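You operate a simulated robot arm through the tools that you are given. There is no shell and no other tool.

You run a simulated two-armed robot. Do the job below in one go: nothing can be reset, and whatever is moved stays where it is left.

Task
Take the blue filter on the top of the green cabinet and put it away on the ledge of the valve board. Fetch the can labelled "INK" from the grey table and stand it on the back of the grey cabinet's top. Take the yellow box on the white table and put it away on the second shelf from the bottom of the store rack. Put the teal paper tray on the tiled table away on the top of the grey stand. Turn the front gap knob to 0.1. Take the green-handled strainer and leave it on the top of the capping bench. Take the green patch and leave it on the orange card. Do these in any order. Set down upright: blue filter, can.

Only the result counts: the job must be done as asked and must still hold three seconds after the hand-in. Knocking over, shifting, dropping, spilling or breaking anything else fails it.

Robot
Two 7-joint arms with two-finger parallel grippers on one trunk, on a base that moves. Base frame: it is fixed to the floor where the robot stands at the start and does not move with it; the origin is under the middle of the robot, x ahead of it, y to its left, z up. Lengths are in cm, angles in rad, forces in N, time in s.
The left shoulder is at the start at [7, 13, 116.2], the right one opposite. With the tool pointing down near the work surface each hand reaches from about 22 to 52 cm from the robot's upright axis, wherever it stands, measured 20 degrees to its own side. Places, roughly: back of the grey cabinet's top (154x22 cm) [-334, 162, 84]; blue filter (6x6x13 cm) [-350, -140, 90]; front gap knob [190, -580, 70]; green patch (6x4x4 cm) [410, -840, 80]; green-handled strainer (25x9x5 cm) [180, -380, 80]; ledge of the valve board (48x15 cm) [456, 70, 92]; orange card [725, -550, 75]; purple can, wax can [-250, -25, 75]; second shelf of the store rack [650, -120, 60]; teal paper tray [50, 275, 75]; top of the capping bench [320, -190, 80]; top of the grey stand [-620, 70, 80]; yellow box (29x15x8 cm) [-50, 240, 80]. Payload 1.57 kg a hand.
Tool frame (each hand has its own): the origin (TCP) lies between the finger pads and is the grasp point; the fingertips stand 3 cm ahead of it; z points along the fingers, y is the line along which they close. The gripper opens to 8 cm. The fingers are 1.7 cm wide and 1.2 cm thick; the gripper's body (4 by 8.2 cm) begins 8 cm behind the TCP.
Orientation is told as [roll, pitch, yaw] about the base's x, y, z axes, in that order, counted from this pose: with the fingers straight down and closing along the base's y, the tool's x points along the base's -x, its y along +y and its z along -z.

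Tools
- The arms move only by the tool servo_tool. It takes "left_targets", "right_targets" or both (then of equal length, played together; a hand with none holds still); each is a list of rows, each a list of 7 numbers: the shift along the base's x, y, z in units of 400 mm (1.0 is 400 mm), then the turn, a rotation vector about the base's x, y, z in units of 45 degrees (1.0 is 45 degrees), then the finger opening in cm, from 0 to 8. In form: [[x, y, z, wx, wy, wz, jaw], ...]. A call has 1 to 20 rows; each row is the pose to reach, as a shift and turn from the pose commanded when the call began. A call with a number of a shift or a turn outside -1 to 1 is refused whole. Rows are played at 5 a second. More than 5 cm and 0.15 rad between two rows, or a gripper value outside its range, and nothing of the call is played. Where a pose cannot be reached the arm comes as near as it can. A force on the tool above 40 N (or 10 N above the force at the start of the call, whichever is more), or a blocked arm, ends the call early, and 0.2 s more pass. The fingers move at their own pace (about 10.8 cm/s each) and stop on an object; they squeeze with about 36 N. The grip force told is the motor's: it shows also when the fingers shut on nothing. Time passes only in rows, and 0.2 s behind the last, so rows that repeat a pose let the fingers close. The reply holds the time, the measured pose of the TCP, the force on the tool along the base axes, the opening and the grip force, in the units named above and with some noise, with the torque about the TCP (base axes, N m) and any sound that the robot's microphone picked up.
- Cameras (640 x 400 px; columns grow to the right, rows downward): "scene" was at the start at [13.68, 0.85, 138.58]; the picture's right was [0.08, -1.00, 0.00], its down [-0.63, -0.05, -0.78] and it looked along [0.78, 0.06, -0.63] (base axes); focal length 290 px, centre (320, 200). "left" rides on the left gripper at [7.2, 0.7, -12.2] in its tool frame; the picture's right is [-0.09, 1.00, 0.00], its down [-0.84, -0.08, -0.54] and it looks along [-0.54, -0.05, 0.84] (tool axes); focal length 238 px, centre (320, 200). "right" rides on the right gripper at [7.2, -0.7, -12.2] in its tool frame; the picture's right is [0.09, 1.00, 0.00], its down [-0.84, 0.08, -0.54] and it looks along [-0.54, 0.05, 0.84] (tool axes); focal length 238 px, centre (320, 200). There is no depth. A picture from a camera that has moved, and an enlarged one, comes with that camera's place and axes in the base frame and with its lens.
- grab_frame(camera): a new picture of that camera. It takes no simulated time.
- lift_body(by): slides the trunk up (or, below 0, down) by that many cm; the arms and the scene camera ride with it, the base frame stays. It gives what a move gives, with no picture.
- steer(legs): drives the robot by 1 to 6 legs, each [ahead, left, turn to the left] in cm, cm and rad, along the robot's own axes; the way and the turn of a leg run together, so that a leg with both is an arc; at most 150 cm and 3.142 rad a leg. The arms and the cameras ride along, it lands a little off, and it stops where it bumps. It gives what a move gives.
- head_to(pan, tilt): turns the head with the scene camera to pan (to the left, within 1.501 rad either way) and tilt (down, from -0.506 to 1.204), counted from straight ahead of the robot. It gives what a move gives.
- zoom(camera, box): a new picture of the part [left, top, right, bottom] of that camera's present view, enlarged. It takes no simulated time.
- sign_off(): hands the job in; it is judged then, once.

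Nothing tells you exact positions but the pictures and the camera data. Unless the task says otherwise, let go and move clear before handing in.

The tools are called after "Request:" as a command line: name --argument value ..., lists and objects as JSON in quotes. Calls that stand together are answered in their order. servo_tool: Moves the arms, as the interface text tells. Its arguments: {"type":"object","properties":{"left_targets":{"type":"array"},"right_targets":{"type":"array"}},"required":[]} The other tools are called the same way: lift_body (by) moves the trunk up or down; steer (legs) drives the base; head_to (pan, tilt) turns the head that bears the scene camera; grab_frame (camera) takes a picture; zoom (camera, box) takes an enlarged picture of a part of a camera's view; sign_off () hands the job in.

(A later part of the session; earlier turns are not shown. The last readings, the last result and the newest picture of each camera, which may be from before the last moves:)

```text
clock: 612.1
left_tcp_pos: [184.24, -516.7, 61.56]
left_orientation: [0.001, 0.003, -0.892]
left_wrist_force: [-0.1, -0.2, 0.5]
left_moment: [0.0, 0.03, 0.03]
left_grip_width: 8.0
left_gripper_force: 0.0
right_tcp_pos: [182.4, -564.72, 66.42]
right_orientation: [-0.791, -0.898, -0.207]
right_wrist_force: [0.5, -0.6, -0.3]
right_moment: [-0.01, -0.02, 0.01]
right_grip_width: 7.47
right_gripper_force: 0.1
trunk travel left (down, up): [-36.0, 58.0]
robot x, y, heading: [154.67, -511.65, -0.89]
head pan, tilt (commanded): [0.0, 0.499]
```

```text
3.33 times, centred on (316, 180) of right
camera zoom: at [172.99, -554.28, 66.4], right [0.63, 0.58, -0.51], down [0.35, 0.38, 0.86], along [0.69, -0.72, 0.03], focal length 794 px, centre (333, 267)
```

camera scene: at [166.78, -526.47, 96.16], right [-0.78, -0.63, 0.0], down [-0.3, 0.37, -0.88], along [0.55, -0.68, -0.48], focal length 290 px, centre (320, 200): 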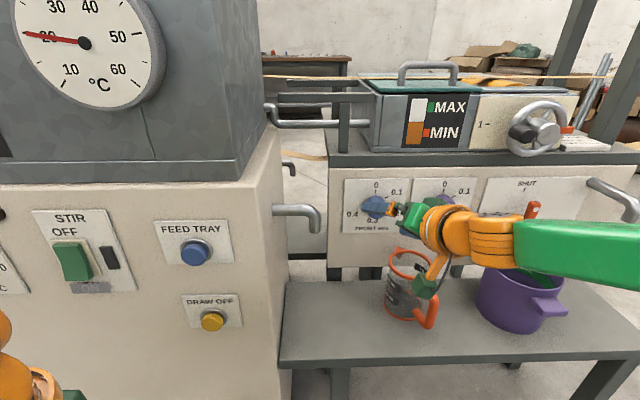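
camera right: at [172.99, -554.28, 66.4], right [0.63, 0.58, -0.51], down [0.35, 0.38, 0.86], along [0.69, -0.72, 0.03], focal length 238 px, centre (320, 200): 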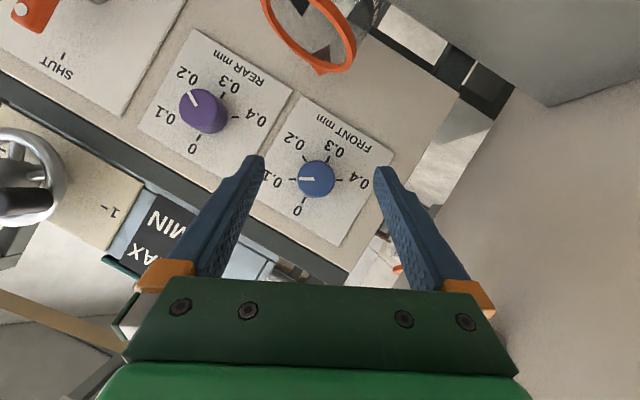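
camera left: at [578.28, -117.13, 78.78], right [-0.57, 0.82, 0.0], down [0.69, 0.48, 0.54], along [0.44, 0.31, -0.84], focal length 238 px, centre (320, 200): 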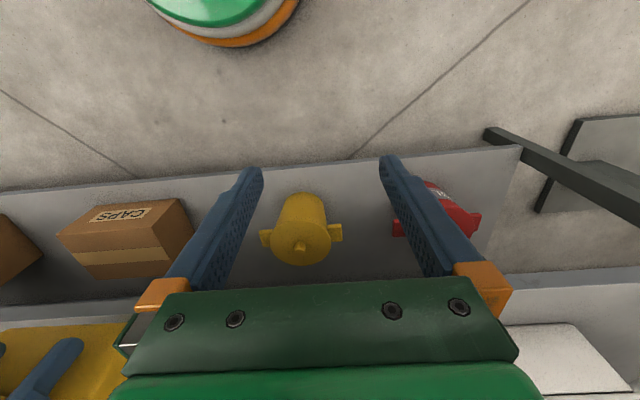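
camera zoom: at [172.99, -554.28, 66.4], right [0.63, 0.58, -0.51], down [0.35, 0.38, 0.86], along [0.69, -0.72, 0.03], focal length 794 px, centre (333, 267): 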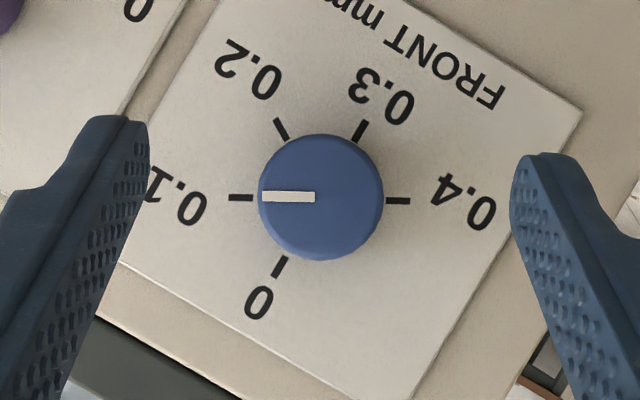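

The pointer lines up with the 0.1 tick. Now I back away, and bring the right hand back to pointing down.

Request:
steer --legs '[[-25, 0, 0]]'

Request:
servo_tool --right_targets '[[0, 0, 0, 0.111, -0.124, 0, 8], [0, 0, 0, 0.222, -0.248, 0, 8], [0, 0, 0, 0.333, -0.372, 0, 8], [0, 0, 0, 0.445, -0.497, 0, 8], [0, 0, 0, 0.445, -0.497, 0, 8]]'

Request:
servo_tool --right_targets '[[-0.035, 0.044, -0.01, 0.124, 0.111, 0, 8], [-0.07, 0.088, -0.02, 0.248, 0.222, 0, 8], [-0.106, 0.131, -0.03, 0.372, 0.333, 0, 8], [-0.141, 0.175, -0.04, 0.497, 0.445, 0, 8], [-0.177, 0.219, -0.05, 0.621, 0.556, 0, 8], [-0.212, 0.262, -0.06, 0.745, 0.667, 0, 8], [-0.248, 0.306, -0.08, 0.869, 0.778, 0, 8], [-0.283, 0.35, -0.1, 0.993, 0.889, 0, 8], [-0.283, 0.35, -0.1, 0.993, 0.889, 0, 8]]'

Request:
lift_body --by 40

```text
clock: 614.0
left_tcp_pos: [168.31, -496.78, 61.62]
left_orientation: [0.0, 0.001, -0.895]
left_wrist_force: [-0.4, 0.5, 0.9]
left_moment: [-0.02, -0.02, 0.03]
left_grip_width: 8.0
left_gripper_force: 0.1
right_tcp_pos: [166.19, -544.86, 66.53]
right_orientation: [-0.79, -0.896, -0.206]
right_wrist_force: [0.6, -0.1, 0.0]
right_moment: [-0.02, -0.05, -0.01]
right_grip_width: 7.5
right_gripper_force: 0.0
trunk travel left (down, up): [-36.0, 58.0]
robot x, y, heading: [138.9, -491.52, -0.894]
head pan, tilt (commanded): [0.0, 0.499]
```

```text
clock: 615.2
left_tcp_pos: [168.1, -496.91, 61.55]
left_orientation: [0.0, 0.002, -0.897]
left_wrist_force: [0.3, 0.1, 0.2]
left_moment: [-0.04, 0.03, -0.01]
left_grip_width: 8.02
left_gripper_force: 0.0
right_tcp_pos: [166.22, -544.9, 66.39]
right_orientation: [0.13, -1.037, -0.986]
right_wrist_force: [0.4, -0.8, -0.4]
right_moment: [-0.02, 0.02, 0.01]
right_grip_width: 8.04
right_gripper_force: 0.1
trunk travel left (down, up): [-36.0, 58.0]
robot x, y, heading: [138.89, -492.02, -0.893]
head pan, tilt (commanded): [0.0, 0.499]
```

```text
clock: 617.2
left_tcp_pos: [168.21, -496.77, 61.72]
left_orientation: [0.0, 0.003, -0.894]
left_wrist_force: [0.2, 0.0, 0.0]
left_moment: [-0.03, 0.02, 0.03]
left_grip_width: 7.99
left_gripper_force: 0.0
right_tcp_pos: [154.92, -530.74, 62.21]
right_orientation: [0.004, 0.006, -0.913]
right_wrist_force: [0.0, 0.0, 0.5]
right_moment: [0.0, -0.01, 0.02]
right_grip_width: 8.0
right_gripper_force: 0.1
trunk travel left (down, up): [-36.0, 58.0]
robot x, y, heading: [138.55, -491.69, -0.891]
head pan, tilt (commanded): [0.0, 0.499]
```

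```text
clock: 621.0
left_tcp_pos: [168.26, -496.85, 101.45]
left_orientation: [0.0, 0.002, -0.894]
left_wrist_force: [-0.3, 0.5, -0.8]
left_moment: [-0.03, -0.02, 0.02]
left_grip_width: 7.98
left_gripper_force: 0.1
right_tcp_pos: [154.84, -530.85, 102.24]
right_orientation: [0.003, 0.006, -0.913]
right_wrist_force: [-0.4, 0.6, -0.3]
right_moment: [0.02, 0.01, -0.01]
right_grip_width: 8.02
right_gripper_force: 0.1
trunk travel left (down, up): [-76.0, 18.0]
robot x, y, heading: [138.6, -491.89, -0.896]
head pan, tilt (commanded): [0.0, 0.499]
```

Right hand is back to its normal pose. Next is the green patch on the bench at the far back wall; the way is around the panel line, back through the rack aisle.

Request:
lift_body --by 4

Request:
steer --legs '[[5.3, 143.7, 0], [-2.8, 97.2, 0], [-2.8, 97.2, 0], [8.3, 93.4, 0]]'

Request:
head_to --pan 0.3 --tilt 0.35

Request:
grab_frame --camera "scene"

```text
clock: 621.8
left_tcp_pos: [168.24, -496.84, 105.57]
left_orientation: [0.001, 0.001, -0.895]
left_wrist_force: [0.4, 0.3, -0.7]
left_moment: [-0.02, -0.01, -0.03]
left_grip_width: 8.0
left_gripper_force: 0.1
right_tcp_pos: [154.8, -530.65, 106.27]
right_orientation: [0.004, 0.005, -0.914]
right_wrist_force: [-0.3, -0.8, 0.2]
right_moment: [0.04, 0.0, 0.0]
right_grip_width: 8.03
right_gripper_force: 0.1
trunk travel left (down, up): [-80.0, 14.0]
robot x, y, heading: [138.97, -491.5, -0.892]
head pan, tilt (commanded): [0.0, 0.499]
```

```text
clock: 642.5
left_tcp_pos: [510.43, -243.55, 105.59]
left_orientation: [0.0, 0.002, -0.914]
left_wrist_force: [0.5, -0.1, 0.1]
left_moment: [-0.01, 0.01, -0.01]
left_grip_width: 8.03
left_gripper_force: 0.0
right_tcp_pos: [496.51, -277.27, 106.27]
right_orientation: [0.004, 0.005, -0.93]
right_wrist_force: [0.1, 0.2, 0.8]
right_moment: [-0.01, 0.02, 0.0]
right_grip_width: 7.98
right_gripper_force: 0.0
trunk travel left (down, up): [-80.0, 14.0]
robot x, y, heading: [481.24, -238.41, -0.913]
head pan, tilt (commanded): [0.0, 0.499]
```

```text
clock: 643.4
left_tcp_pos: [510.39, -243.52, 105.55]
left_orientation: [0.001, 0.002, -0.913]
left_wrist_force: [0.1, 0.4, -0.4]
left_moment: [-0.01, -0.03, 0.01]
left_grip_width: 8.01
left_gripper_force: 0.1
right_tcp_pos: [496.43, -277.23, 106.26]
right_orientation: [0.004, 0.004, -0.929]
right_wrist_force: [-0.3, 0.3, 1.2]
right_moment: [0.0, 0.01, -0.01]
right_grip_width: 8.0
right_gripper_force: 0.1
trunk travel left (down, up): [-80.0, 14.0]
robot x, y, heading: [481.33, -237.77, -0.909]
head pan, tilt (commanded): [0.3, 0.351]
```

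```text
taken
camera scene: at [491.97, -247.0, 141.54], right [-0.58, -0.82, 0.0], down [-0.28, 0.2, -0.94], along [0.77, -0.54, -0.34], focal length 290 px, centre (320, 200)
```

scene: 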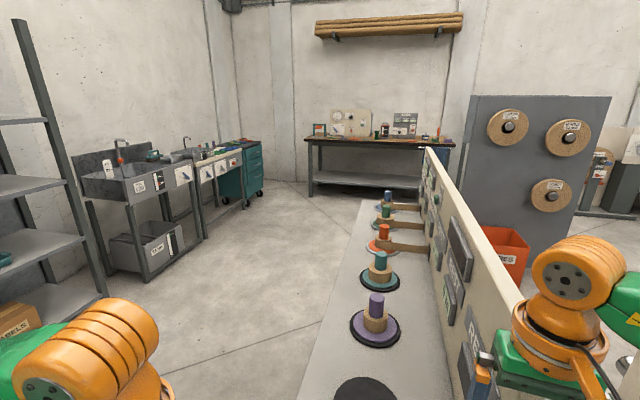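

The aisle toward the back wall is clear. I go along it past the REST table.

Request:
steer --legs '[[35, 70, 0], [150, 5, 0], [60, 0, 0]]'

Request:
head_to --pan -0.5 --tilt 0.35

Request:
grab_frame --camera "scene"

Request:
head_to --pan 0.3 --tilt 0.35

Request:
grab_frame --camera "scene"

```text
refused: leg 2 is longer than a leg can be; nothing moved
```

```text
clock: 644.5
left_tcp_pos: [510.37, -243.61, 105.6]
left_orientation: [0.003, 0.003, -0.912]
left_wrist_force: [-1.0, 0.2, -0.5]
left_moment: [-0.01, 0.01, -0.02]
left_grip_width: 8.04
left_gripper_force: 0.0
right_tcp_pos: [496.57, -277.38, 106.26]
right_orientation: [0.005, 0.006, -0.93]
right_wrist_force: [-0.4, 0.5, 0.1]
right_moment: [0.0, 0.01, -0.03]
right_grip_width: 8.02
right_gripper_force: 0.1
trunk travel left (down, up): [-80.0, 14.0]
robot x, y, heading: [481.09, -237.9, -0.917]
head pan, tilt (commanded): [-0.499, 0.351]
```

```text
taken
camera scene: at [485.83, -250.84, 141.54], right [-0.99, -0.16, 0.0], down [-0.05, 0.34, -0.94], along [0.15, -0.93, -0.34], focal length 290 px, centre (320, 200)
```

scene: 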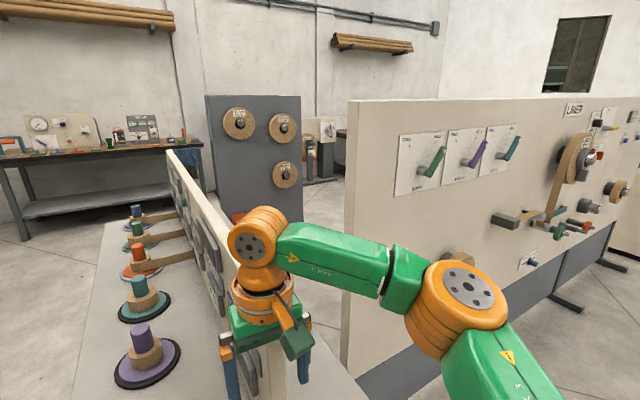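

```text
clock: 645.6
left_tcp_pos: [510.5, -243.68, 105.47]
left_orientation: [0.001, 0.0, -0.914]
left_wrist_force: [0.0, 0.1, -0.7]
left_moment: [0.01, -0.01, -0.01]
left_grip_width: 8.01
left_gripper_force: 0.0
right_tcp_pos: [496.57, -277.3, 106.25]
right_orientation: [0.001, 0.006, -0.93]
right_wrist_force: [0.5, -0.8, 0.1]
right_moment: [0.0, -0.04, 0.01]
right_grip_width: 8.03
right_gripper_force: 0.1
trunk travel left (down, up): [-80.0, 14.0]
robot x, y, heading: [481.2, -237.61, -0.914]
head pan, tilt (commanded): [0.3, 0.351]
```

```text
taken
camera scene: at [491.95, -247.02, 141.54], right [-0.58, -0.82, 0.0], down [-0.28, 0.2, -0.94], along [0.77, -0.54, -0.34], focal length 290 px, centre (320, 200)
```

scene: 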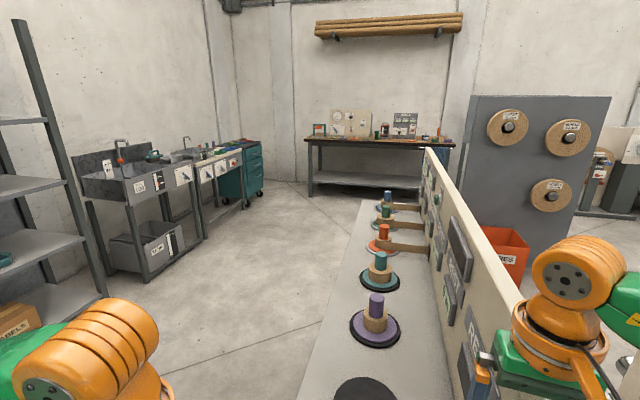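

Request:
steer --legs '[[35, 70, 0], [145, 0, 0], [60, 0, 0]]'

Request:
head_to --pan -0.6 --tilt 0.35

Request:
grab_frame --camera "scene"

Request:
head_to --pan 0.15 --tilt 0.35

Request:
grab_frame --camera "scene"

```text
clock: 659.6
left_tcp_pos: [712.85, -389.32, 105.63]
left_orientation: [0.0, -0.001, -0.897]
left_wrist_force: [-0.4, 0.8, -0.3]
left_moment: [0.0, 0.0, 0.01]
left_grip_width: 8.02
left_gripper_force: 0.1
right_tcp_pos: [699.53, -423.26, 106.32]
right_orientation: [0.006, 0.004, -0.915]
right_wrist_force: [-0.4, 0.2, -0.9]
right_moment: [0.02, 0.02, -0.02]
right_grip_width: 8.01
right_gripper_force: 0.0
trunk travel left (down, up): [-80.0, 14.0]
robot x, y, heading: [684.17, -384.32, -0.896]
head pan, tilt (commanded): [0.3, 0.351]
```

```text
clock: 660.8
left_tcp_pos: [713.0, -389.45, 105.48]
left_orientation: [-0.002, 0.002, -0.897]
left_wrist_force: [0.2, 0.4, -0.3]
left_moment: [0.01, 0.02, 0.03]
left_grip_width: 7.97
left_gripper_force: 0.1
right_tcp_pos: [699.63, -423.38, 106.2]
right_orientation: [0.005, 0.006, -0.912]
right_wrist_force: [0.6, -0.3, 0.3]
right_moment: [0.02, 0.0, 0.03]
right_grip_width: 7.96
right_gripper_force: 0.1
trunk travel left (down, up): [-80.0, 14.0]
robot x, y, heading: [683.87, -383.93, -0.892]
head pan, tilt (commanded): [-0.6, 0.351]
```

```text
taken
camera scene: at [687.56, -397.18, 141.54], right [-1.0, -0.07, 0.0], down [-0.03, 0.34, -0.94], along [0.07, -0.94, -0.34], focal length 290 px, centre (320, 200)
```

scene: 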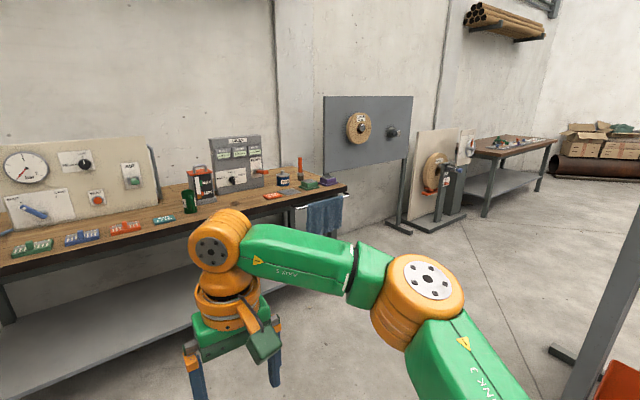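

```text
clock: 661.9
left_tcp_pos: [712.98, -389.39, 105.57]
left_orientation: [-0.002, 0.003, -0.898]
left_wrist_force: [-0.5, 0.3, 0.2]
left_moment: [0.02, -0.03, -0.05]
left_grip_width: 8.0
left_gripper_force: 0.0
right_tcp_pos: [699.55, -423.39, 106.32]
right_orientation: [0.004, 0.005, -0.913]
right_wrist_force: [0.3, -0.7, -0.5]
right_moment: [0.01, -0.01, -0.04]
right_grip_width: 8.01
right_gripper_force: 0.1
trunk travel left (down, up): [-80.0, 14.0]
robot x, y, heading: [683.45, -384.16, -0.895]
head pan, tilt (commanded): [0.15, 0.351]
```

```text
taken
camera scene: at [693.69, -394.24, 141.54], right [-0.68, -0.73, 0.0], down [-0.25, 0.23, -0.94], along [0.69, -0.64, -0.34], focal length 290 px, centre (320, 200)
```

scene: 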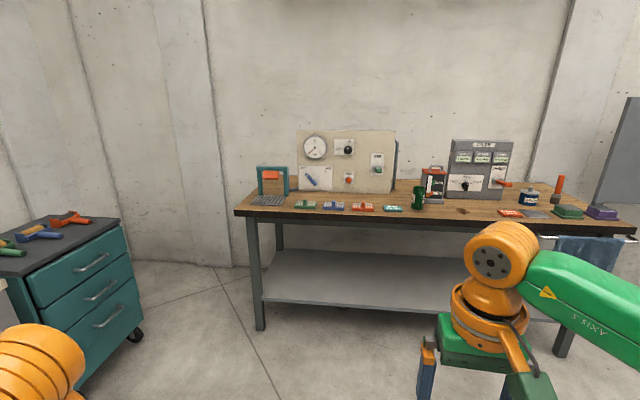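

I see the back bench with coloured items and cards. I zoom in to find the orange card.

Request:
zoom --camera "scene" --box '[240, 160, 440, 230]'

Request:
zoom --camera "scene" --box '[420, 160, 640, 240]'

Request:
head_to --pan -0.6 --tilt 0.3

Request:
zoom --camera "scene" --box '[400, 100, 580, 230]'

```text
3.20 times, centred on (340, 195) of scene
camera zoom: at [693.69, -394.24, 141.54], right [-0.68, -0.73, 0.0], down [-0.25, 0.23, -0.94], along [0.69, -0.64, -0.34], focal length 927 px, centre (256, 216)
```

zoom: 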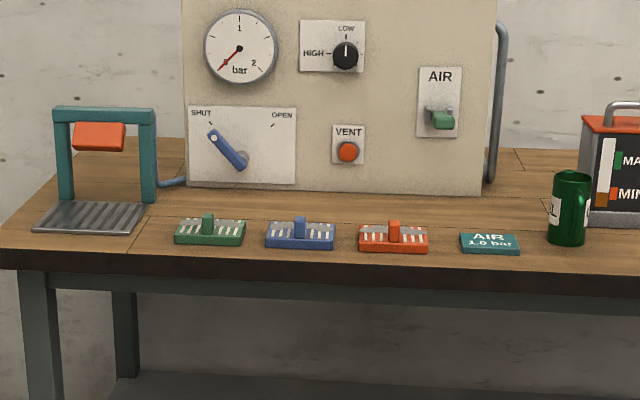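

```text
2.91 times, centred on (530, 200) of scene
camera zoom: at [693.69, -394.24, 141.54], right [-0.68, -0.73, 0.0], down [-0.25, 0.23, -0.94], along [0.69, -0.64, -0.34], focal length 843 px, centre (-291, 200)
```

zoom: 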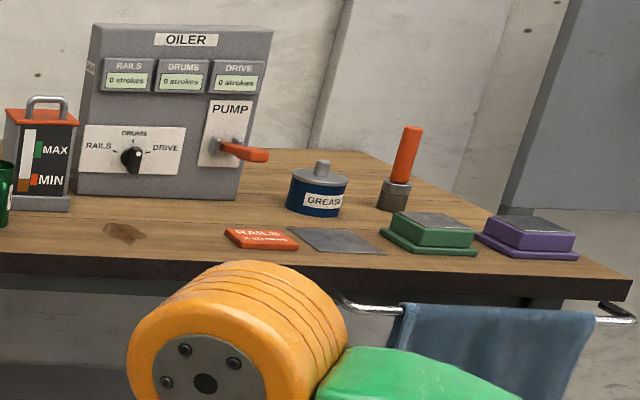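

```text
clock: 663.0
left_tcp_pos: [713.0, -389.51, 105.59]
left_orientation: [0.001, 0.002, -0.897]
left_wrist_force: [0.9, -0.2, -0.4]
left_moment: [-0.02, 0.04, 0.0]
left_grip_width: 8.02
left_gripper_force: 0.1
right_tcp_pos: [699.66, -423.31, 106.2]
right_orientation: [0.003, 0.007, -0.913]
right_wrist_force: [-0.4, 0.3, -0.2]
right_moment: [0.02, 0.02, 0.01]
right_grip_width: 8.0
right_gripper_force: 0.0
trunk travel left (down, up): [-80.0, 14.0]
robot x, y, heading: [683.39, -384.19, -0.897]
head pan, tilt (commanded): [-0.6, 0.3]
```

```text
3.08 times, centred on (490, 165) of scene
camera zoom: at [687.57, -397.21, 142.01], right [-1.0, -0.07, 0.0], down [-0.02, 0.29, -0.96], along [0.07, -0.95, -0.3], focal length 891 px, centre (-203, 308)
```

zoom: 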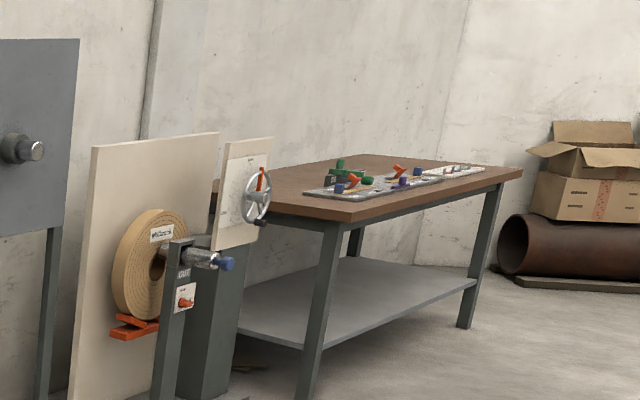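

The orange "RAILS" card lies on this back bench; the green patch must be on the dark bench further along the wall. I drive there first.

Request:
steer --legs '[[38.6, -68.4, 0], [38.6, -68.4, 0], [29.7, -107, 0], [-9.4, -107.8, 0]]'

Request:
head_to --pan -0.4 --tilt 0.5

Request:
grab_frame --camera "scene"

```text
clock: 669.4
left_tcp_pos: [669.61, -503.18, 105.58]
left_orientation: [-0.005, -0.004, -1.134]
left_wrist_force: [0.6, 0.6, -0.1]
left_moment: [-0.01, 0.04, 0.01]
left_grip_width: 7.99
left_gripper_force: 0.1
right_tcp_pos: [648.61, -533.08, 106.52]
right_orientation: [-0.001, 0.003, -1.149]
right_wrist_force: [0.9, 0.9, -0.1]
right_moment: [-0.03, 0.03, -0.04]
right_grip_width: 7.99
right_gripper_force: 0.1
trunk travel left (down, up): [-80.0, 14.0]
robot x, y, heading: [641.67, -491.97, -1.134]
head pan, tilt (commanded): [-0.6, 0.3]
stopped in leg 2: the robot was blocked; the commanded pose is now the measured one
```

```text
clock: 670.1
left_tcp_pos: [669.11, -504.16, 105.53]
left_orientation: [0.001, 0.003, -1.132]
left_wrist_force: [0.0, -0.6, 0.3]
left_moment: [0.03, -0.01, 0.01]
left_grip_width: 8.01
left_gripper_force: 0.0
right_tcp_pos: [648.29, -533.89, 106.2]
right_orientation: [0.004, 0.008, -1.153]
right_wrist_force: [-0.4, -0.3, -0.1]
right_moment: [0.0, -0.01, 0.01]
right_grip_width: 7.99
right_gripper_force: 0.0
trunk travel left (down, up): [-80.0, 14.0]
robot x, y, heading: [641.85, -491.79, -1.132]
head pan, tilt (commanded): [-0.4, 0.499]
```

```text
taken
camera scene: at [644.42, -505.6, 140.16], right [-1.0, -0.04, 0.0], down [-0.02, 0.48, -0.88], along [0.03, -0.88, -0.48], focal length 290 px, centre (320, 200)
```

scene: 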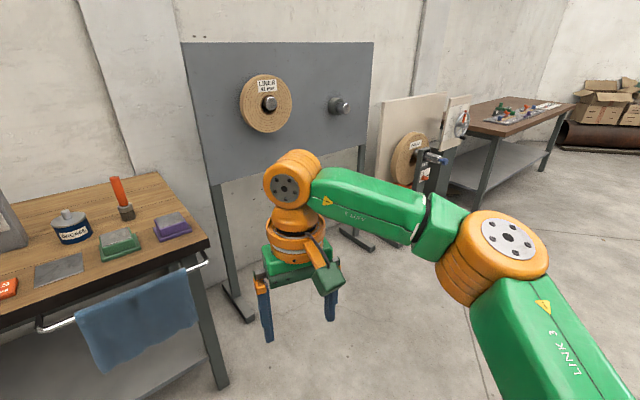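

I was blocked and turned slightly. I look to my right to see what I touched.

Request:
head_to --pan -1.4 --tilt 0.5

Request:
grab_frame --camera "scene"

Request:
head_to --pan -1.4 --tilt 1.1

Request:
grab_frame --camera "scene"

```text
clock: 671.4
left_tcp_pos: [669.28, -504.03, 105.62]
left_orientation: [-0.001, 0.001, -1.135]
left_wrist_force: [-0.8, -0.1, 0.3]
left_moment: [-0.01, -0.03, 0.01]
left_grip_width: 8.02
left_gripper_force: 0.0
right_tcp_pos: [648.22, -533.87, 106.22]
right_orientation: [0.005, 0.006, -1.151]
right_wrist_force: [0.2, -0.1, 0.7]
right_moment: [0.02, -0.01, 0.01]
right_grip_width: 8.04
right_gripper_force: 0.1
trunk travel left (down, up): [-80.0, 14.0]
robot x, y, heading: [641.75, -492.01, -1.133]
head pan, tilt (commanded): [-1.4, 0.499]
```

```text
taken
camera scene: at [636.65, -501.56, 140.17], right [-0.57, 0.82, 0.0], down [0.39, 0.27, -0.88], along [-0.72, -0.5, -0.48], focal length 290 px, centre (320, 200)
```

scene: 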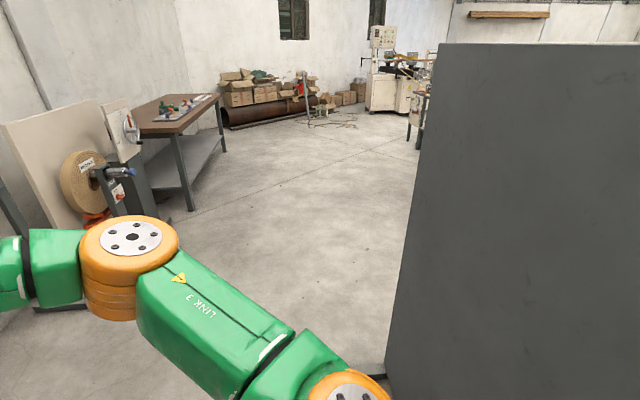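

```text
clock: 672.4
left_tcp_pos: [669.23, -504.05, 105.49]
left_orientation: [0.0, 0.001, -1.137]
left_wrist_force: [0.6, -0.4, 0.0]
left_moment: [0.0, 0.01, -0.02]
left_grip_width: 7.99
left_gripper_force: 0.0
right_tcp_pos: [648.29, -533.76, 106.28]
right_orientation: [0.004, 0.006, -1.151]
right_wrist_force: [0.0, 0.3, 0.3]
right_moment: [-0.02, -0.01, -0.02]
right_grip_width: 8.01
right_gripper_force: 0.0
trunk travel left (down, up): [-80.0, 14.0]
robot x, y, heading: [641.8, -492.24, -1.133]
head pan, tilt (commanded): [-1.4, 1.1]
```

```text
taken
camera scene: at [638.93, -499.94, 135.41], right [-0.57, 0.82, 0.0], down [0.73, 0.51, -0.45], along [-0.37, -0.26, -0.89], focal length 290 px, centre (320, 200)
```

scene: 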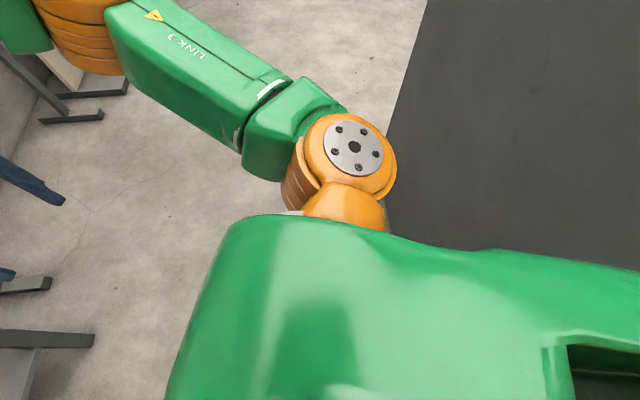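

My right shoulder touched the edge of the tall grey board. I slide left away from it and pass through the gap nearer to the bench.

Request:
steer --legs '[[0, 32, 0], [59.3, -37.4, 0]]'

Request:
head_to --pan -1.3 --tilt 0.4

Request:
grab_frame --camera "scene"

```text
clock: 678.1
left_tcp_pos: [688.39, -561.88, 105.63]
left_orientation: [0.0, 0.0, -1.168]
left_wrist_force: [-0.3, -0.8, 0.5]
left_moment: [0.0, 0.02, -0.02]
left_grip_width: 8.01
left_gripper_force: 0.0
right_tcp_pos: [666.39, -591.05, 106.36]
right_orientation: [0.004, 0.005, -1.186]
right_wrist_force: [-0.5, 0.4, -0.5]
right_moment: [-0.01, -0.03, 0.0]
right_grip_width: 8.0
right_gripper_force: 0.0
trunk travel left (down, up): [-80.0, 14.0]
robot x, y, heading: [661.26, -549.19, -1.166]
head pan, tilt (commanded): [-1.4, 1.1]
```

```text
clock: 679.1
left_tcp_pos: [688.41, -561.93, 105.5]
left_orientation: [0.001, 0.004, -1.167]
left_wrist_force: [0.2, -1.2, -0.7]
left_moment: [0.02, 0.01, -0.01]
left_grip_width: 8.01
left_gripper_force: 0.1
right_tcp_pos: [666.49, -590.94, 106.3]
right_orientation: [0.002, 0.006, -1.184]
right_wrist_force: [0.0, 0.3, 0.1]
right_moment: [0.0, 0.03, 0.0]
right_grip_width: 7.98
right_gripper_force: 0.1
trunk travel left (down, up): [-80.0, 14.0]
robot x, y, heading: [661.91, -548.94, -1.167]
head pan, tilt (commanded): [-1.3, 0.4]
```

```text
taken
camera scene: at [656.34, -559.23, 141.08], right [-0.62, 0.78, 0.0], down [0.3, 0.24, -0.92], along [-0.72, -0.57, -0.39], focal length 290 px, centre (320, 200)
```

scene: 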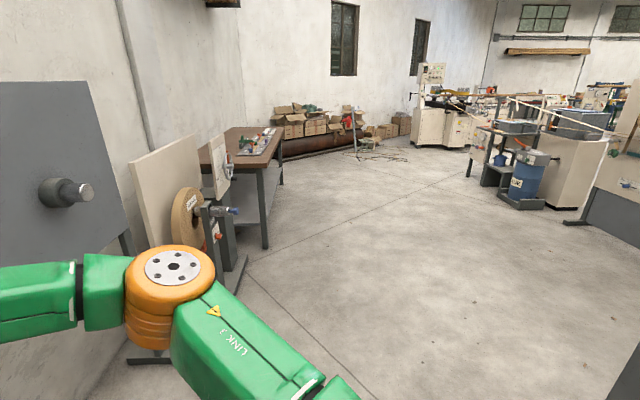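

The way is open now. I turn to face the back wall and slide right toward the dark bench.

Request:
steer --legs '[[0, 0, 0.31], [-11.3, -127, 0], [-11.3, -127, 0], [-11.3, -122, 0]]'

Request:
head_to --pan 0.0 --tilt 0.5

Request:
grab_frame --camera "scene"

```text
clock: 698.5
left_tcp_pos: [380.13, -775.45, 105.48]
left_orientation: [0.0, 0.001, -0.895]
left_wrist_force: [-0.1, -0.7, -0.4]
left_moment: [-0.02, -0.01, -0.05]
left_grip_width: 8.0
left_gripper_force: 0.0
right_tcp_pos: [366.59, -809.56, 106.27]
right_orientation: [0.003, 0.005, -0.914]
right_wrist_force: [0.0, 0.3, -0.1]
right_moment: [-0.01, 0.02, -0.02]
right_grip_width: 8.0
right_gripper_force: 0.0
trunk travel left (down, up): [-80.0, 14.0]
robot x, y, heading: [350.62, -769.94, -0.896]
head pan, tilt (commanded): [-1.3, 0.4]
```

```text
clock: 700.0
left_tcp_pos: [379.97, -775.57, 105.41]
left_orientation: [-0.001, 0.003, -0.896]
left_wrist_force: [-0.4, -0.8, 0.4]
left_moment: [0.01, -0.03, 0.04]
left_grip_width: 8.01
left_gripper_force: 0.1
right_tcp_pos: [366.56, -809.47, 106.24]
right_orientation: [0.004, 0.006, -0.913]
right_wrist_force: [-0.4, -1.1, 0.7]
right_moment: [0.01, 0.01, -0.04]
right_grip_width: 8.01
right_gripper_force: 0.1
trunk travel left (down, up): [-80.0, 14.0]
robot x, y, heading: [350.66, -769.9, -0.9]
head pan, tilt (commanded): [0.0, 0.499]
```

```text
taken
camera scene: at [359.53, -781.15, 140.17], right [-0.78, -0.62, 0.0], down [-0.3, 0.37, -0.88], along [0.55, -0.69, -0.48], focal length 290 px, centre (320, 200)
```

scene: 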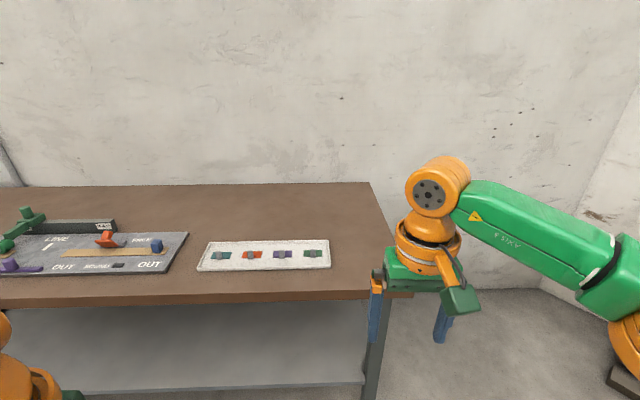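

On the bench lies a white board with four small patches; I zoom in.

Request:
zoom --camera "scene" --box '[190, 225, 350, 285]'

Request:
zoom --camera "scene" --box '[280, 235, 340, 270]'

```text
4.00 times, centred on (270, 255) of scene
camera zoom: at [359.53, -781.15, 140.17], right [-0.78, -0.62, 0.0], down [-0.3, 0.37, -0.88], along [0.55, -0.69, -0.48], focal length 1159 px, centre (520, -20)
```

zoom: 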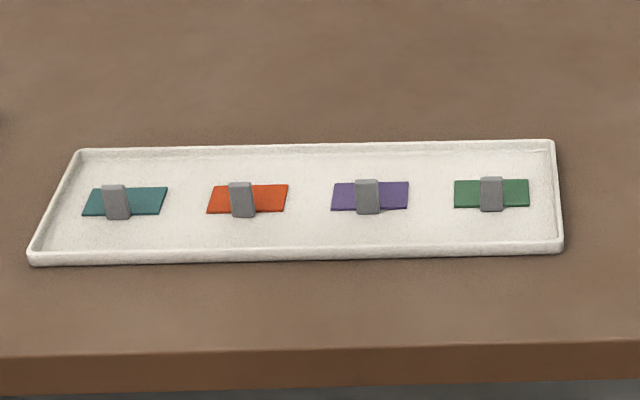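

```text
10.67 times, centred on (310, 252) of scene
camera zoom: at [359.53, -781.15, 140.17], right [-0.78, -0.62, 0.0], down [-0.3, 0.37, -0.88], along [0.55, -0.69, -0.48], focal length 3090 px, centre (427, -360)
```

zoom: 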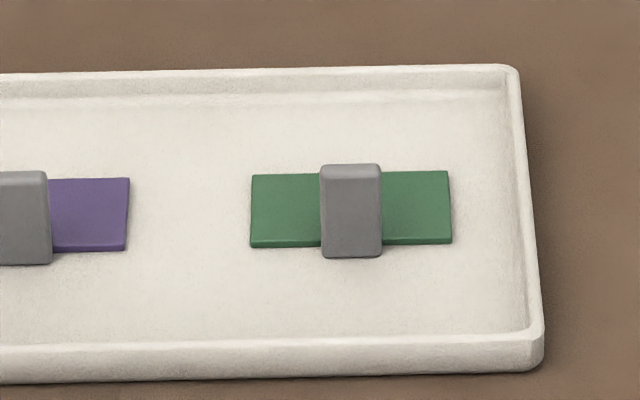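

The green patch is a flat 6×4 piece with a grey grip block on top, at about (406,-836). I move in so the right hand comes over it.

Request:
steer --legs '[[40.5, 9.9, 0], [0, 0, 0.055]]'

Request:
head_to --pan -0.15 --tilt 0.9

Request:
grab_frame --camera "right"

Request:
grab_frame --camera "scene"

```text
clock: 703.0
left_tcp_pos: [413.74, -800.19, 105.55]
left_orientation: [0.002, 0.002, -0.846]
left_wrist_force: [0.6, 0.1, -0.2]
left_moment: [0.06, -0.04, -0.02]
left_grip_width: 7.99
left_gripper_force: 0.0
right_tcp_pos: [402.11, -834.79, 106.25]
right_orientation: [0.006, 0.007, -0.863]
right_wrist_force: [1.0, -0.2, 0.4]
right_moment: [0.01, -0.04, 0.0]
right_grip_width: 8.02
right_gripper_force: 0.0
trunk travel left (down, up): [-80.0, 14.0]
robot x, y, heading: [384.34, -796.31, -0.842]
head pan, tilt (commanded): [0.0, 0.499]
```

```text
clock: 703.9
left_tcp_pos: [413.84, -800.21, 105.53]
left_orientation: [-0.002, 0.002, -0.845]
left_wrist_force: [-0.2, 0.4, -0.1]
left_moment: [0.03, -0.01, 0.02]
left_grip_width: 8.0
left_gripper_force: 0.0
right_tcp_pos: [402.14, -834.73, 106.23]
right_orientation: [0.003, 0.005, -0.863]
right_wrist_force: [0.2, 0.7, 0.6]
right_moment: [0.0, -0.03, -0.01]
right_grip_width: 8.02
right_gripper_force: 0.1
trunk travel left (down, up): [-80.0, 14.0]
robot x, y, heading: [383.95, -796.37, -0.847]
head pan, tilt (commanded): [-0.15, 0.901]
```

```text
taken
camera right: at [397.15, -829.61, 118.52], right [0.7, 0.72, 0.0], down [0.6, -0.59, 0.54], along [0.39, -0.37, -0.84], focal length 238 px, centre (320, 200)
```

right: 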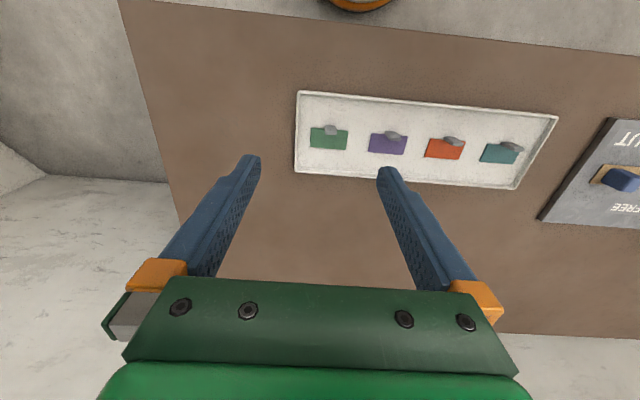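

```text
taken
camera scene: at [391.77, -806.28, 136.79], right [-0.84, -0.55, 0.0], down [-0.43, 0.66, -0.62], along [0.34, -0.52, -0.78], focal length 290 px, centre (320, 200)
```

scene: 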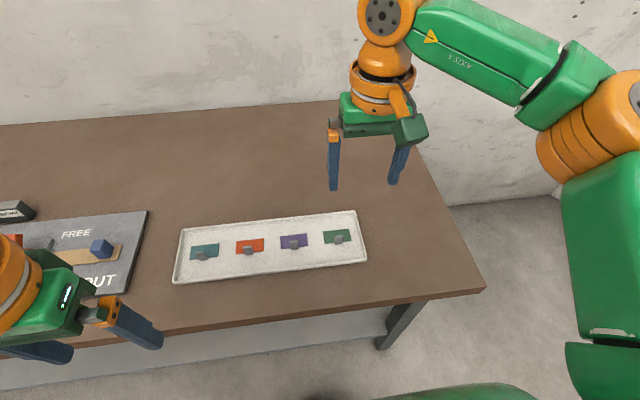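

The patch's grey grip block is at about (405.4,-835.1), top z≈85. I move over it and down part-way to check.

Request:
servo_tool --right_targets '[[0.04, -0.005, -0.06, 0, 0, 0.02, 8], [0.0775, -0.01, -0.14, 0, 0, 0.03, 8], [0.0775, -0.01, -0.24, 0, 0, 0.03, 8], [0.0775, -0.01, -0.33, 0, 0, 0.03, 8], [0.0775, -0.01, -0.33, 0, 0, 0.03, 8]]'

Request:
grab_frame --camera "right"

Request:
zoom --camera "right" --box '[240, 100, 400, 200]'

```text
clock: 705.1
left_tcp_pos: [413.81, -800.07, 105.5]
left_orientation: [0.001, 0.002, -0.844]
left_wrist_force: [-0.2, -0.4, 0.8]
left_moment: [0.02, -0.02, -0.02]
left_grip_width: 7.98
left_gripper_force: 0.1
right_tcp_pos: [405.35, -835.18, 93.21]
right_orientation: [0.004, 0.006, -0.837]
right_wrist_force: [0.4, -0.4, 1.0]
right_moment: [0.02, 0.02, -0.03]
right_grip_width: 8.01
right_gripper_force: 0.0
trunk travel left (down, up): [-80.0, 14.0]
robot x, y, heading: [384.28, -796.61, -0.846]
head pan, tilt (commanded): [-0.15, 0.901]
```

```text
taken
camera right: at [400.14, -830.27, 105.37], right [0.68, 0.73, 0.0], down [0.62, -0.57, 0.54], along [0.4, -0.36, -0.84], focal length 238 px, centre (320, 200)
```

right: 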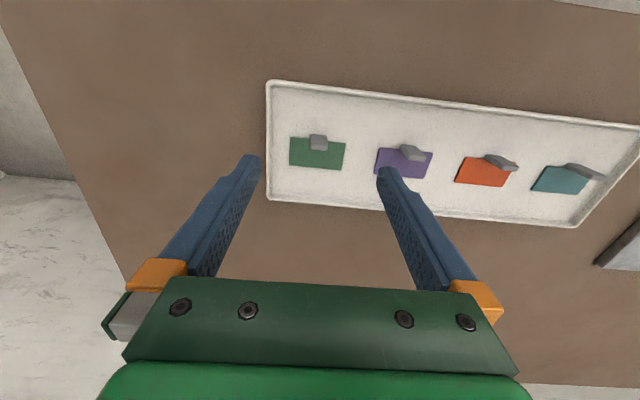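

```text
4.00 times, centred on (320, 150) of right
camera zoom: at [400.14, -830.27, 105.37], right [0.68, 0.73, 0.0], down [0.62, -0.57, 0.54], along [0.4, -0.36, -0.84], focal length 953 px, centre (320, 400)
```

zoom: 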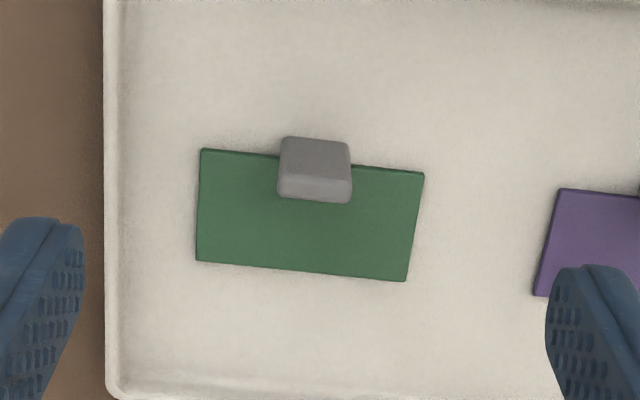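

The block sits at the patch's near edge. I go down with the tips staying just above the patch's surface and grip the block.

Request:
servo_tool --right_targets '[[-0.004, 0.005, -0.08, 0, 0, 0, 8], [-0.004, 0.005, -0.16, 0, 0, 0, 8], [-0.004, 0.005, -0.215, 0, 0, 0, 8], [-0.004, 0.005, -0.215, 0, 0, 0, 8]]'

Request:
grab_frame --camera "right"

Request:
zoom --camera "scene" --box '[270, 180, 410, 290]'

```text
clock: 706.1
left_tcp_pos: [413.87, -800.0, 105.51]
left_orientation: [0.0, -0.001, -0.844]
left_wrist_force: [0.8, 0.5, 0.8]
left_moment: [-0.01, 0.0, 0.0]
left_grip_width: 8.02
left_gripper_force: 0.1
right_tcp_pos: [405.05, -835.02, 84.42]
right_orientation: [0.002, 0.005, -0.838]
right_wrist_force: [0.6, -2.7, 10.4]
right_moment: [-0.44, 0.3, 0.12]
right_grip_width: 7.98
right_gripper_force: 0.0
trunk travel left (down, up): [-80.0, 14.0]
robot x, y, heading: [383.9, -796.46, -0.839]
head pan, tilt (commanded): [-0.15, 0.901]
```

```text
taken
camera right: at [399.88, -830.03, 96.66], right [0.68, 0.73, 0.0], down [0.62, -0.57, 0.54], along [0.4, -0.36, -0.84], focal length 238 px, centre (320, 200)
```

right: 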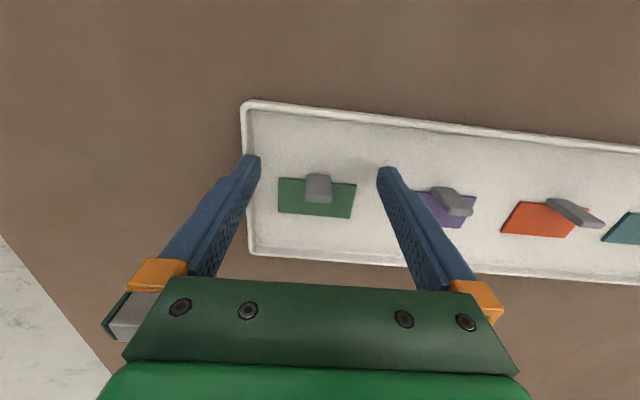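

```text
3.64 times, centred on (340, 235) of scene
camera zoom: at [391.68, -806.17, 136.82], right [-0.84, -0.54, 0.0], down [-0.43, 0.66, -0.62], along [0.34, -0.52, -0.78], focal length 1053 px, centre (247, 73)
```

zoom: 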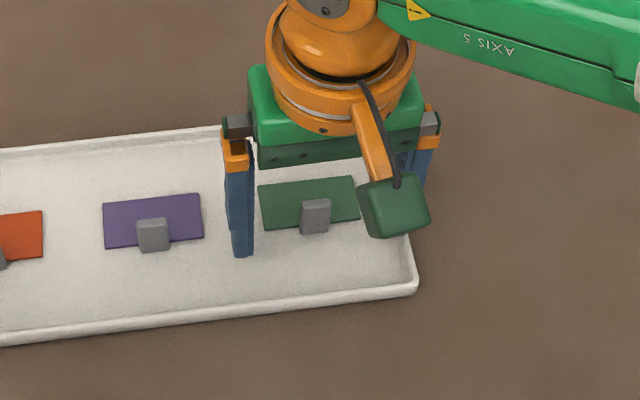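

One finger came down on the board's rim, so I lift a little, narrow the opening to 4 cm, and go back down inside it.

Request:
servo_tool --right_targets '[[0, 0, 0.03, 0, 0, 0, 8], [0, 0, 0.04, 0, 0, 0, 4], [0, 0, 0.04, 0, 0, 0, 4], [0, 0, 0.04, 0, 0, 0, 4]]'

Request:
grab_frame --camera "right"

Request:
zoom --camera "right" --box '[220, 110, 420, 260]'

```text
clock: 707.1
left_tcp_pos: [413.8, -800.1, 105.6]
left_orientation: [-0.001, 0.001, -0.845]
left_wrist_force: [0.5, 0.2, 0.0]
left_moment: [0.01, 0.01, 0.01]
left_grip_width: 7.99
left_gripper_force: 0.1
right_tcp_pos: [405.13, -834.82, 86.03]
right_orientation: [0.004, 0.004, -0.837]
right_wrist_force: [0.6, 0.1, 0.5]
right_moment: [-0.02, -0.02, 0.01]
right_grip_width: 4.0
right_gripper_force: 0.0
trunk travel left (down, up): [-80.0, 14.0]
robot x, y, heading: [384.29, -796.53, -0.848]
head pan, tilt (commanded): [-0.15, 0.901]
```

```text
taken
camera right: at [399.91, -830.06, 98.19], right [0.68, 0.73, 0.0], down [0.62, -0.57, 0.54], along [0.4, -0.36, -0.84], focal length 238 px, centre (320, 200)
```

right: 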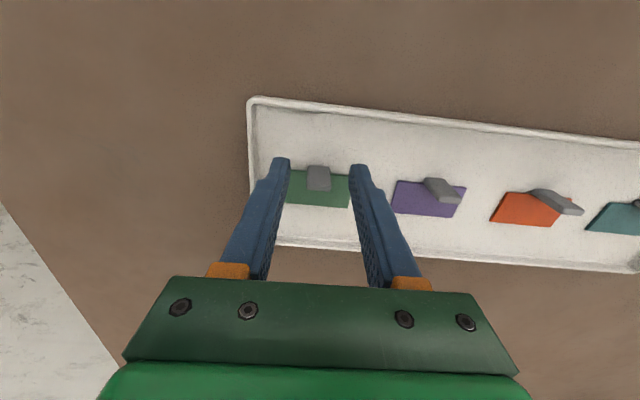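

```text
2.67 times, centred on (320, 185) of right
camera zoom: at [399.91, -830.06, 98.19], right [0.68, 0.73, 0.0], down [0.62, -0.57, 0.54], along [0.4, -0.36, -0.84], focal length 636 px, centre (320, 240)
```

zoom: 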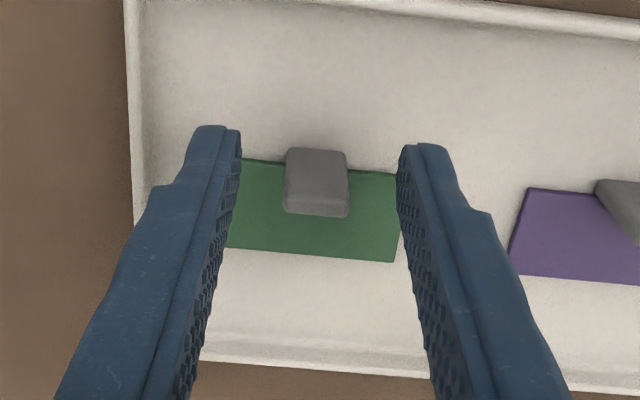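

Centred. Down 1.3 cm and close on the block, then lift.

Request:
servo_tool --right_targets '[[0.006, -0.006, -0.015, 0, 0, 0, 4], [0.008, -0.008, -0.032, 0, 0, 0, 4], [0.008, -0.008, -0.032, 0, 0, 0, 2], [0.008, -0.008, -0.032, 0, 0, 0, 0], [0.008, -0.008, -0.032, 0, 0, 0, 0], [0.008, -0.008, -0.032, 0, 0, 0, 0]]'

Request:
servo_tool --right_targets '[[0, 0, 0.02, 0, 0, 0, 0], [0, 0, 0.06, 0, 0, 0, 0], [0, 0, 0.12, 0, 0, 0, 0], [0, 0, 0.12, 0, 0, 0, 0]]'

Request:
grab_frame --camera "right"

Request:
grab_frame --camera "scene"

```text
clock: 708.5
left_tcp_pos: [413.79, -800.15, 105.48]
left_orientation: [-0.002, 0.001, -0.844]
left_wrist_force: [0.4, -0.5, -0.5]
left_moment: [-0.02, 0.0, 0.02]
left_grip_width: 8.02
left_gripper_force: 0.0
right_tcp_pos: [405.4, -835.26, 84.63]
right_orientation: [0.002, 0.007, -0.837]
right_wrist_force: [-0.1, -0.2, -0.4]
right_moment: [-0.01, 0.0, 0.01]
right_grip_width: 1.6
right_gripper_force: 31.8
trunk travel left (down, up): [-80.0, 14.0]
robot x, y, heading: [384.4, -796.41, -0.844]
head pan, tilt (commanded): [-0.15, 0.901]
```

```text
clock: 709.5
left_tcp_pos: [413.72, -800.2, 105.43]
left_orientation: [-0.001, 0.001, -0.845]
left_wrist_force: [0.0, -0.2, -0.3]
left_moment: [-0.01, 0.02, -0.01]
left_grip_width: 8.02
left_gripper_force: 0.0
right_tcp_pos: [405.39, -835.24, 89.47]
right_orientation: [0.003, 0.004, -0.838]
right_wrist_force: [-0.4, 0.0, -0.2]
right_moment: [-0.01, -0.04, -0.01]
right_grip_width: 1.62
right_gripper_force: 30.9
trunk travel left (down, up): [-80.0, 14.0]
robot x, y, heading: [384.14, -796.18, -0.842]
head pan, tilt (commanded): [-0.15, 0.901]
```

```text
taken
camera right: at [400.2, -830.23, 101.81], right [0.68, 0.73, 0.0], down [0.62, -0.57, 0.54], along [0.4, -0.36, -0.84], focal length 238 px, centre (320, 200)
```

right: 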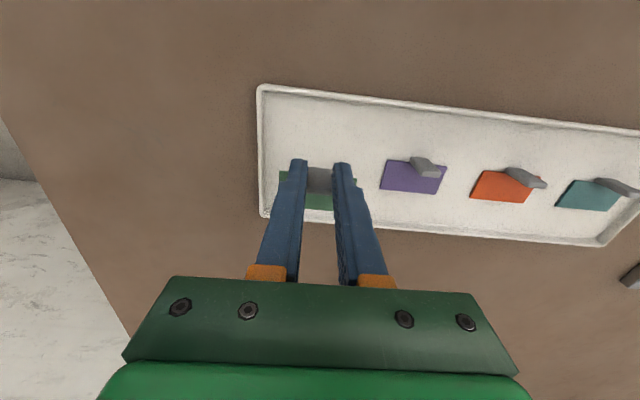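

```text
taken
camera scene: at [391.76, -806.31, 136.78], right [-0.84, -0.54, 0.0], down [-0.43, 0.66, -0.62], along [0.34, -0.52, -0.78], focal length 290 px, centre (320, 200)
```

scene: 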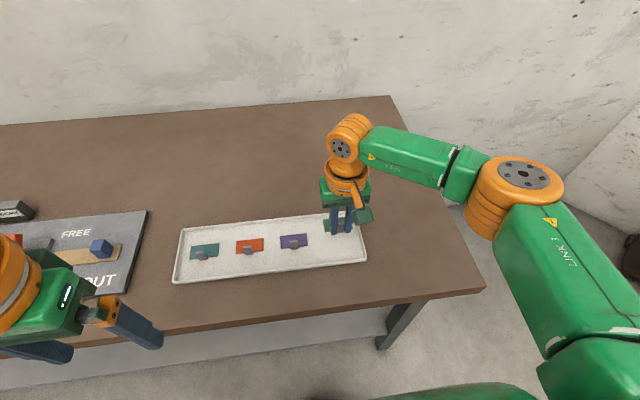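

The patch is held by its block. I raise it and drive back along the wall to the other bench with the orange card, keeping clear of the grey board.

Request:
servo_tool --right_targets '[[0, 0, 0.1, 0, 0, 0, 0], [0, 0, 0.2, 0, 0, 0, 0], [0, 0, 0.3, 0, 0, 0, 0], [0, 0, 0.38, 0, 0, 0, 0]]'

Request:
steer --legs '[[-45, 0, 0], [-6.2, 140.2, 0], [40, 138.3, 0]]'

Request:
head_to --pan 0.6 --tilt 0.4

Request:
grab_frame --camera "scene"

```text
clock: 710.5
left_tcp_pos: [413.89, -800.11, 105.52]
left_orientation: [0.001, 0.003, -0.846]
left_wrist_force: [-0.4, -0.5, -0.1]
left_moment: [0.0, 0.03, -0.01]
left_grip_width: 7.97
left_gripper_force: 0.1
right_tcp_pos: [405.7, -835.17, 104.83]
right_orientation: [0.004, 0.005, -0.838]
right_wrist_force: [-0.9, -0.1, 0.3]
right_moment: [0.01, -0.01, 0.01]
right_grip_width: 1.59
right_gripper_force: 31.1
trunk travel left (down, up): [-80.0, 14.0]
robot x, y, heading: [384.33, -796.17, -0.842]
head pan, tilt (commanded): [-0.15, 0.901]
```

```text
clock: 726.7
left_tcp_pos: [612.07, -597.48, 105.57]
left_orientation: [0.001, 0.003, -0.797]
left_wrist_force: [0.6, 0.4, -0.6]
left_moment: [0.0, 0.03, 0.0]
left_grip_width: 8.02
left_gripper_force: 0.2
right_tcp_pos: [605.57, -632.85, 104.86]
right_orientation: [0.004, 0.005, -0.793]
right_wrist_force: [-0.3, -0.3, -0.5]
right_moment: [0.01, 0.02, -0.01]
right_grip_width: 1.61
right_gripper_force: 31.8
trunk travel left (down, up): [-80.0, 14.0]
robot x, y, heading: [582.77, -594.83, -0.799]
head pan, tilt (commanded): [-0.15, 0.901]
```

```text
clock: 727.8
left_tcp_pos: [612.1, -597.51, 105.55]
left_orientation: [0.001, 0.001, -0.798]
left_wrist_force: [0.4, -0.1, 0.2]
left_moment: [0.02, 0.01, -0.02]
left_grip_width: 8.0
left_gripper_force: 0.1
right_tcp_pos: [605.6, -632.82, 104.82]
right_orientation: [0.005, 0.006, -0.791]
right_wrist_force: [0.3, 0.5, -0.1]
right_moment: [0.01, 0.02, 0.03]
right_grip_width: 1.61
right_gripper_force: 32.0
trunk travel left (down, up): [-80.0, 14.0]
robot x, y, heading: [582.42, -595.01, -0.798]
head pan, tilt (commanded): [0.6, 0.4]
```

```text
taken
camera scene: at [595.04, -600.31, 141.08], right [-0.2, -0.98, 0.0], down [-0.38, 0.08, -0.92], along [0.9, -0.18, -0.39], focal length 290 px, centre (320, 200)
```

scene: 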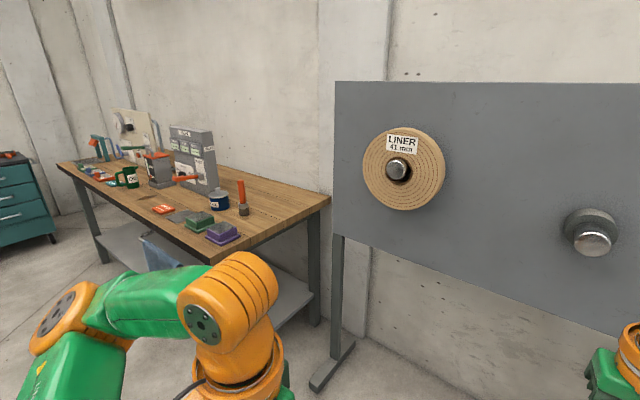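

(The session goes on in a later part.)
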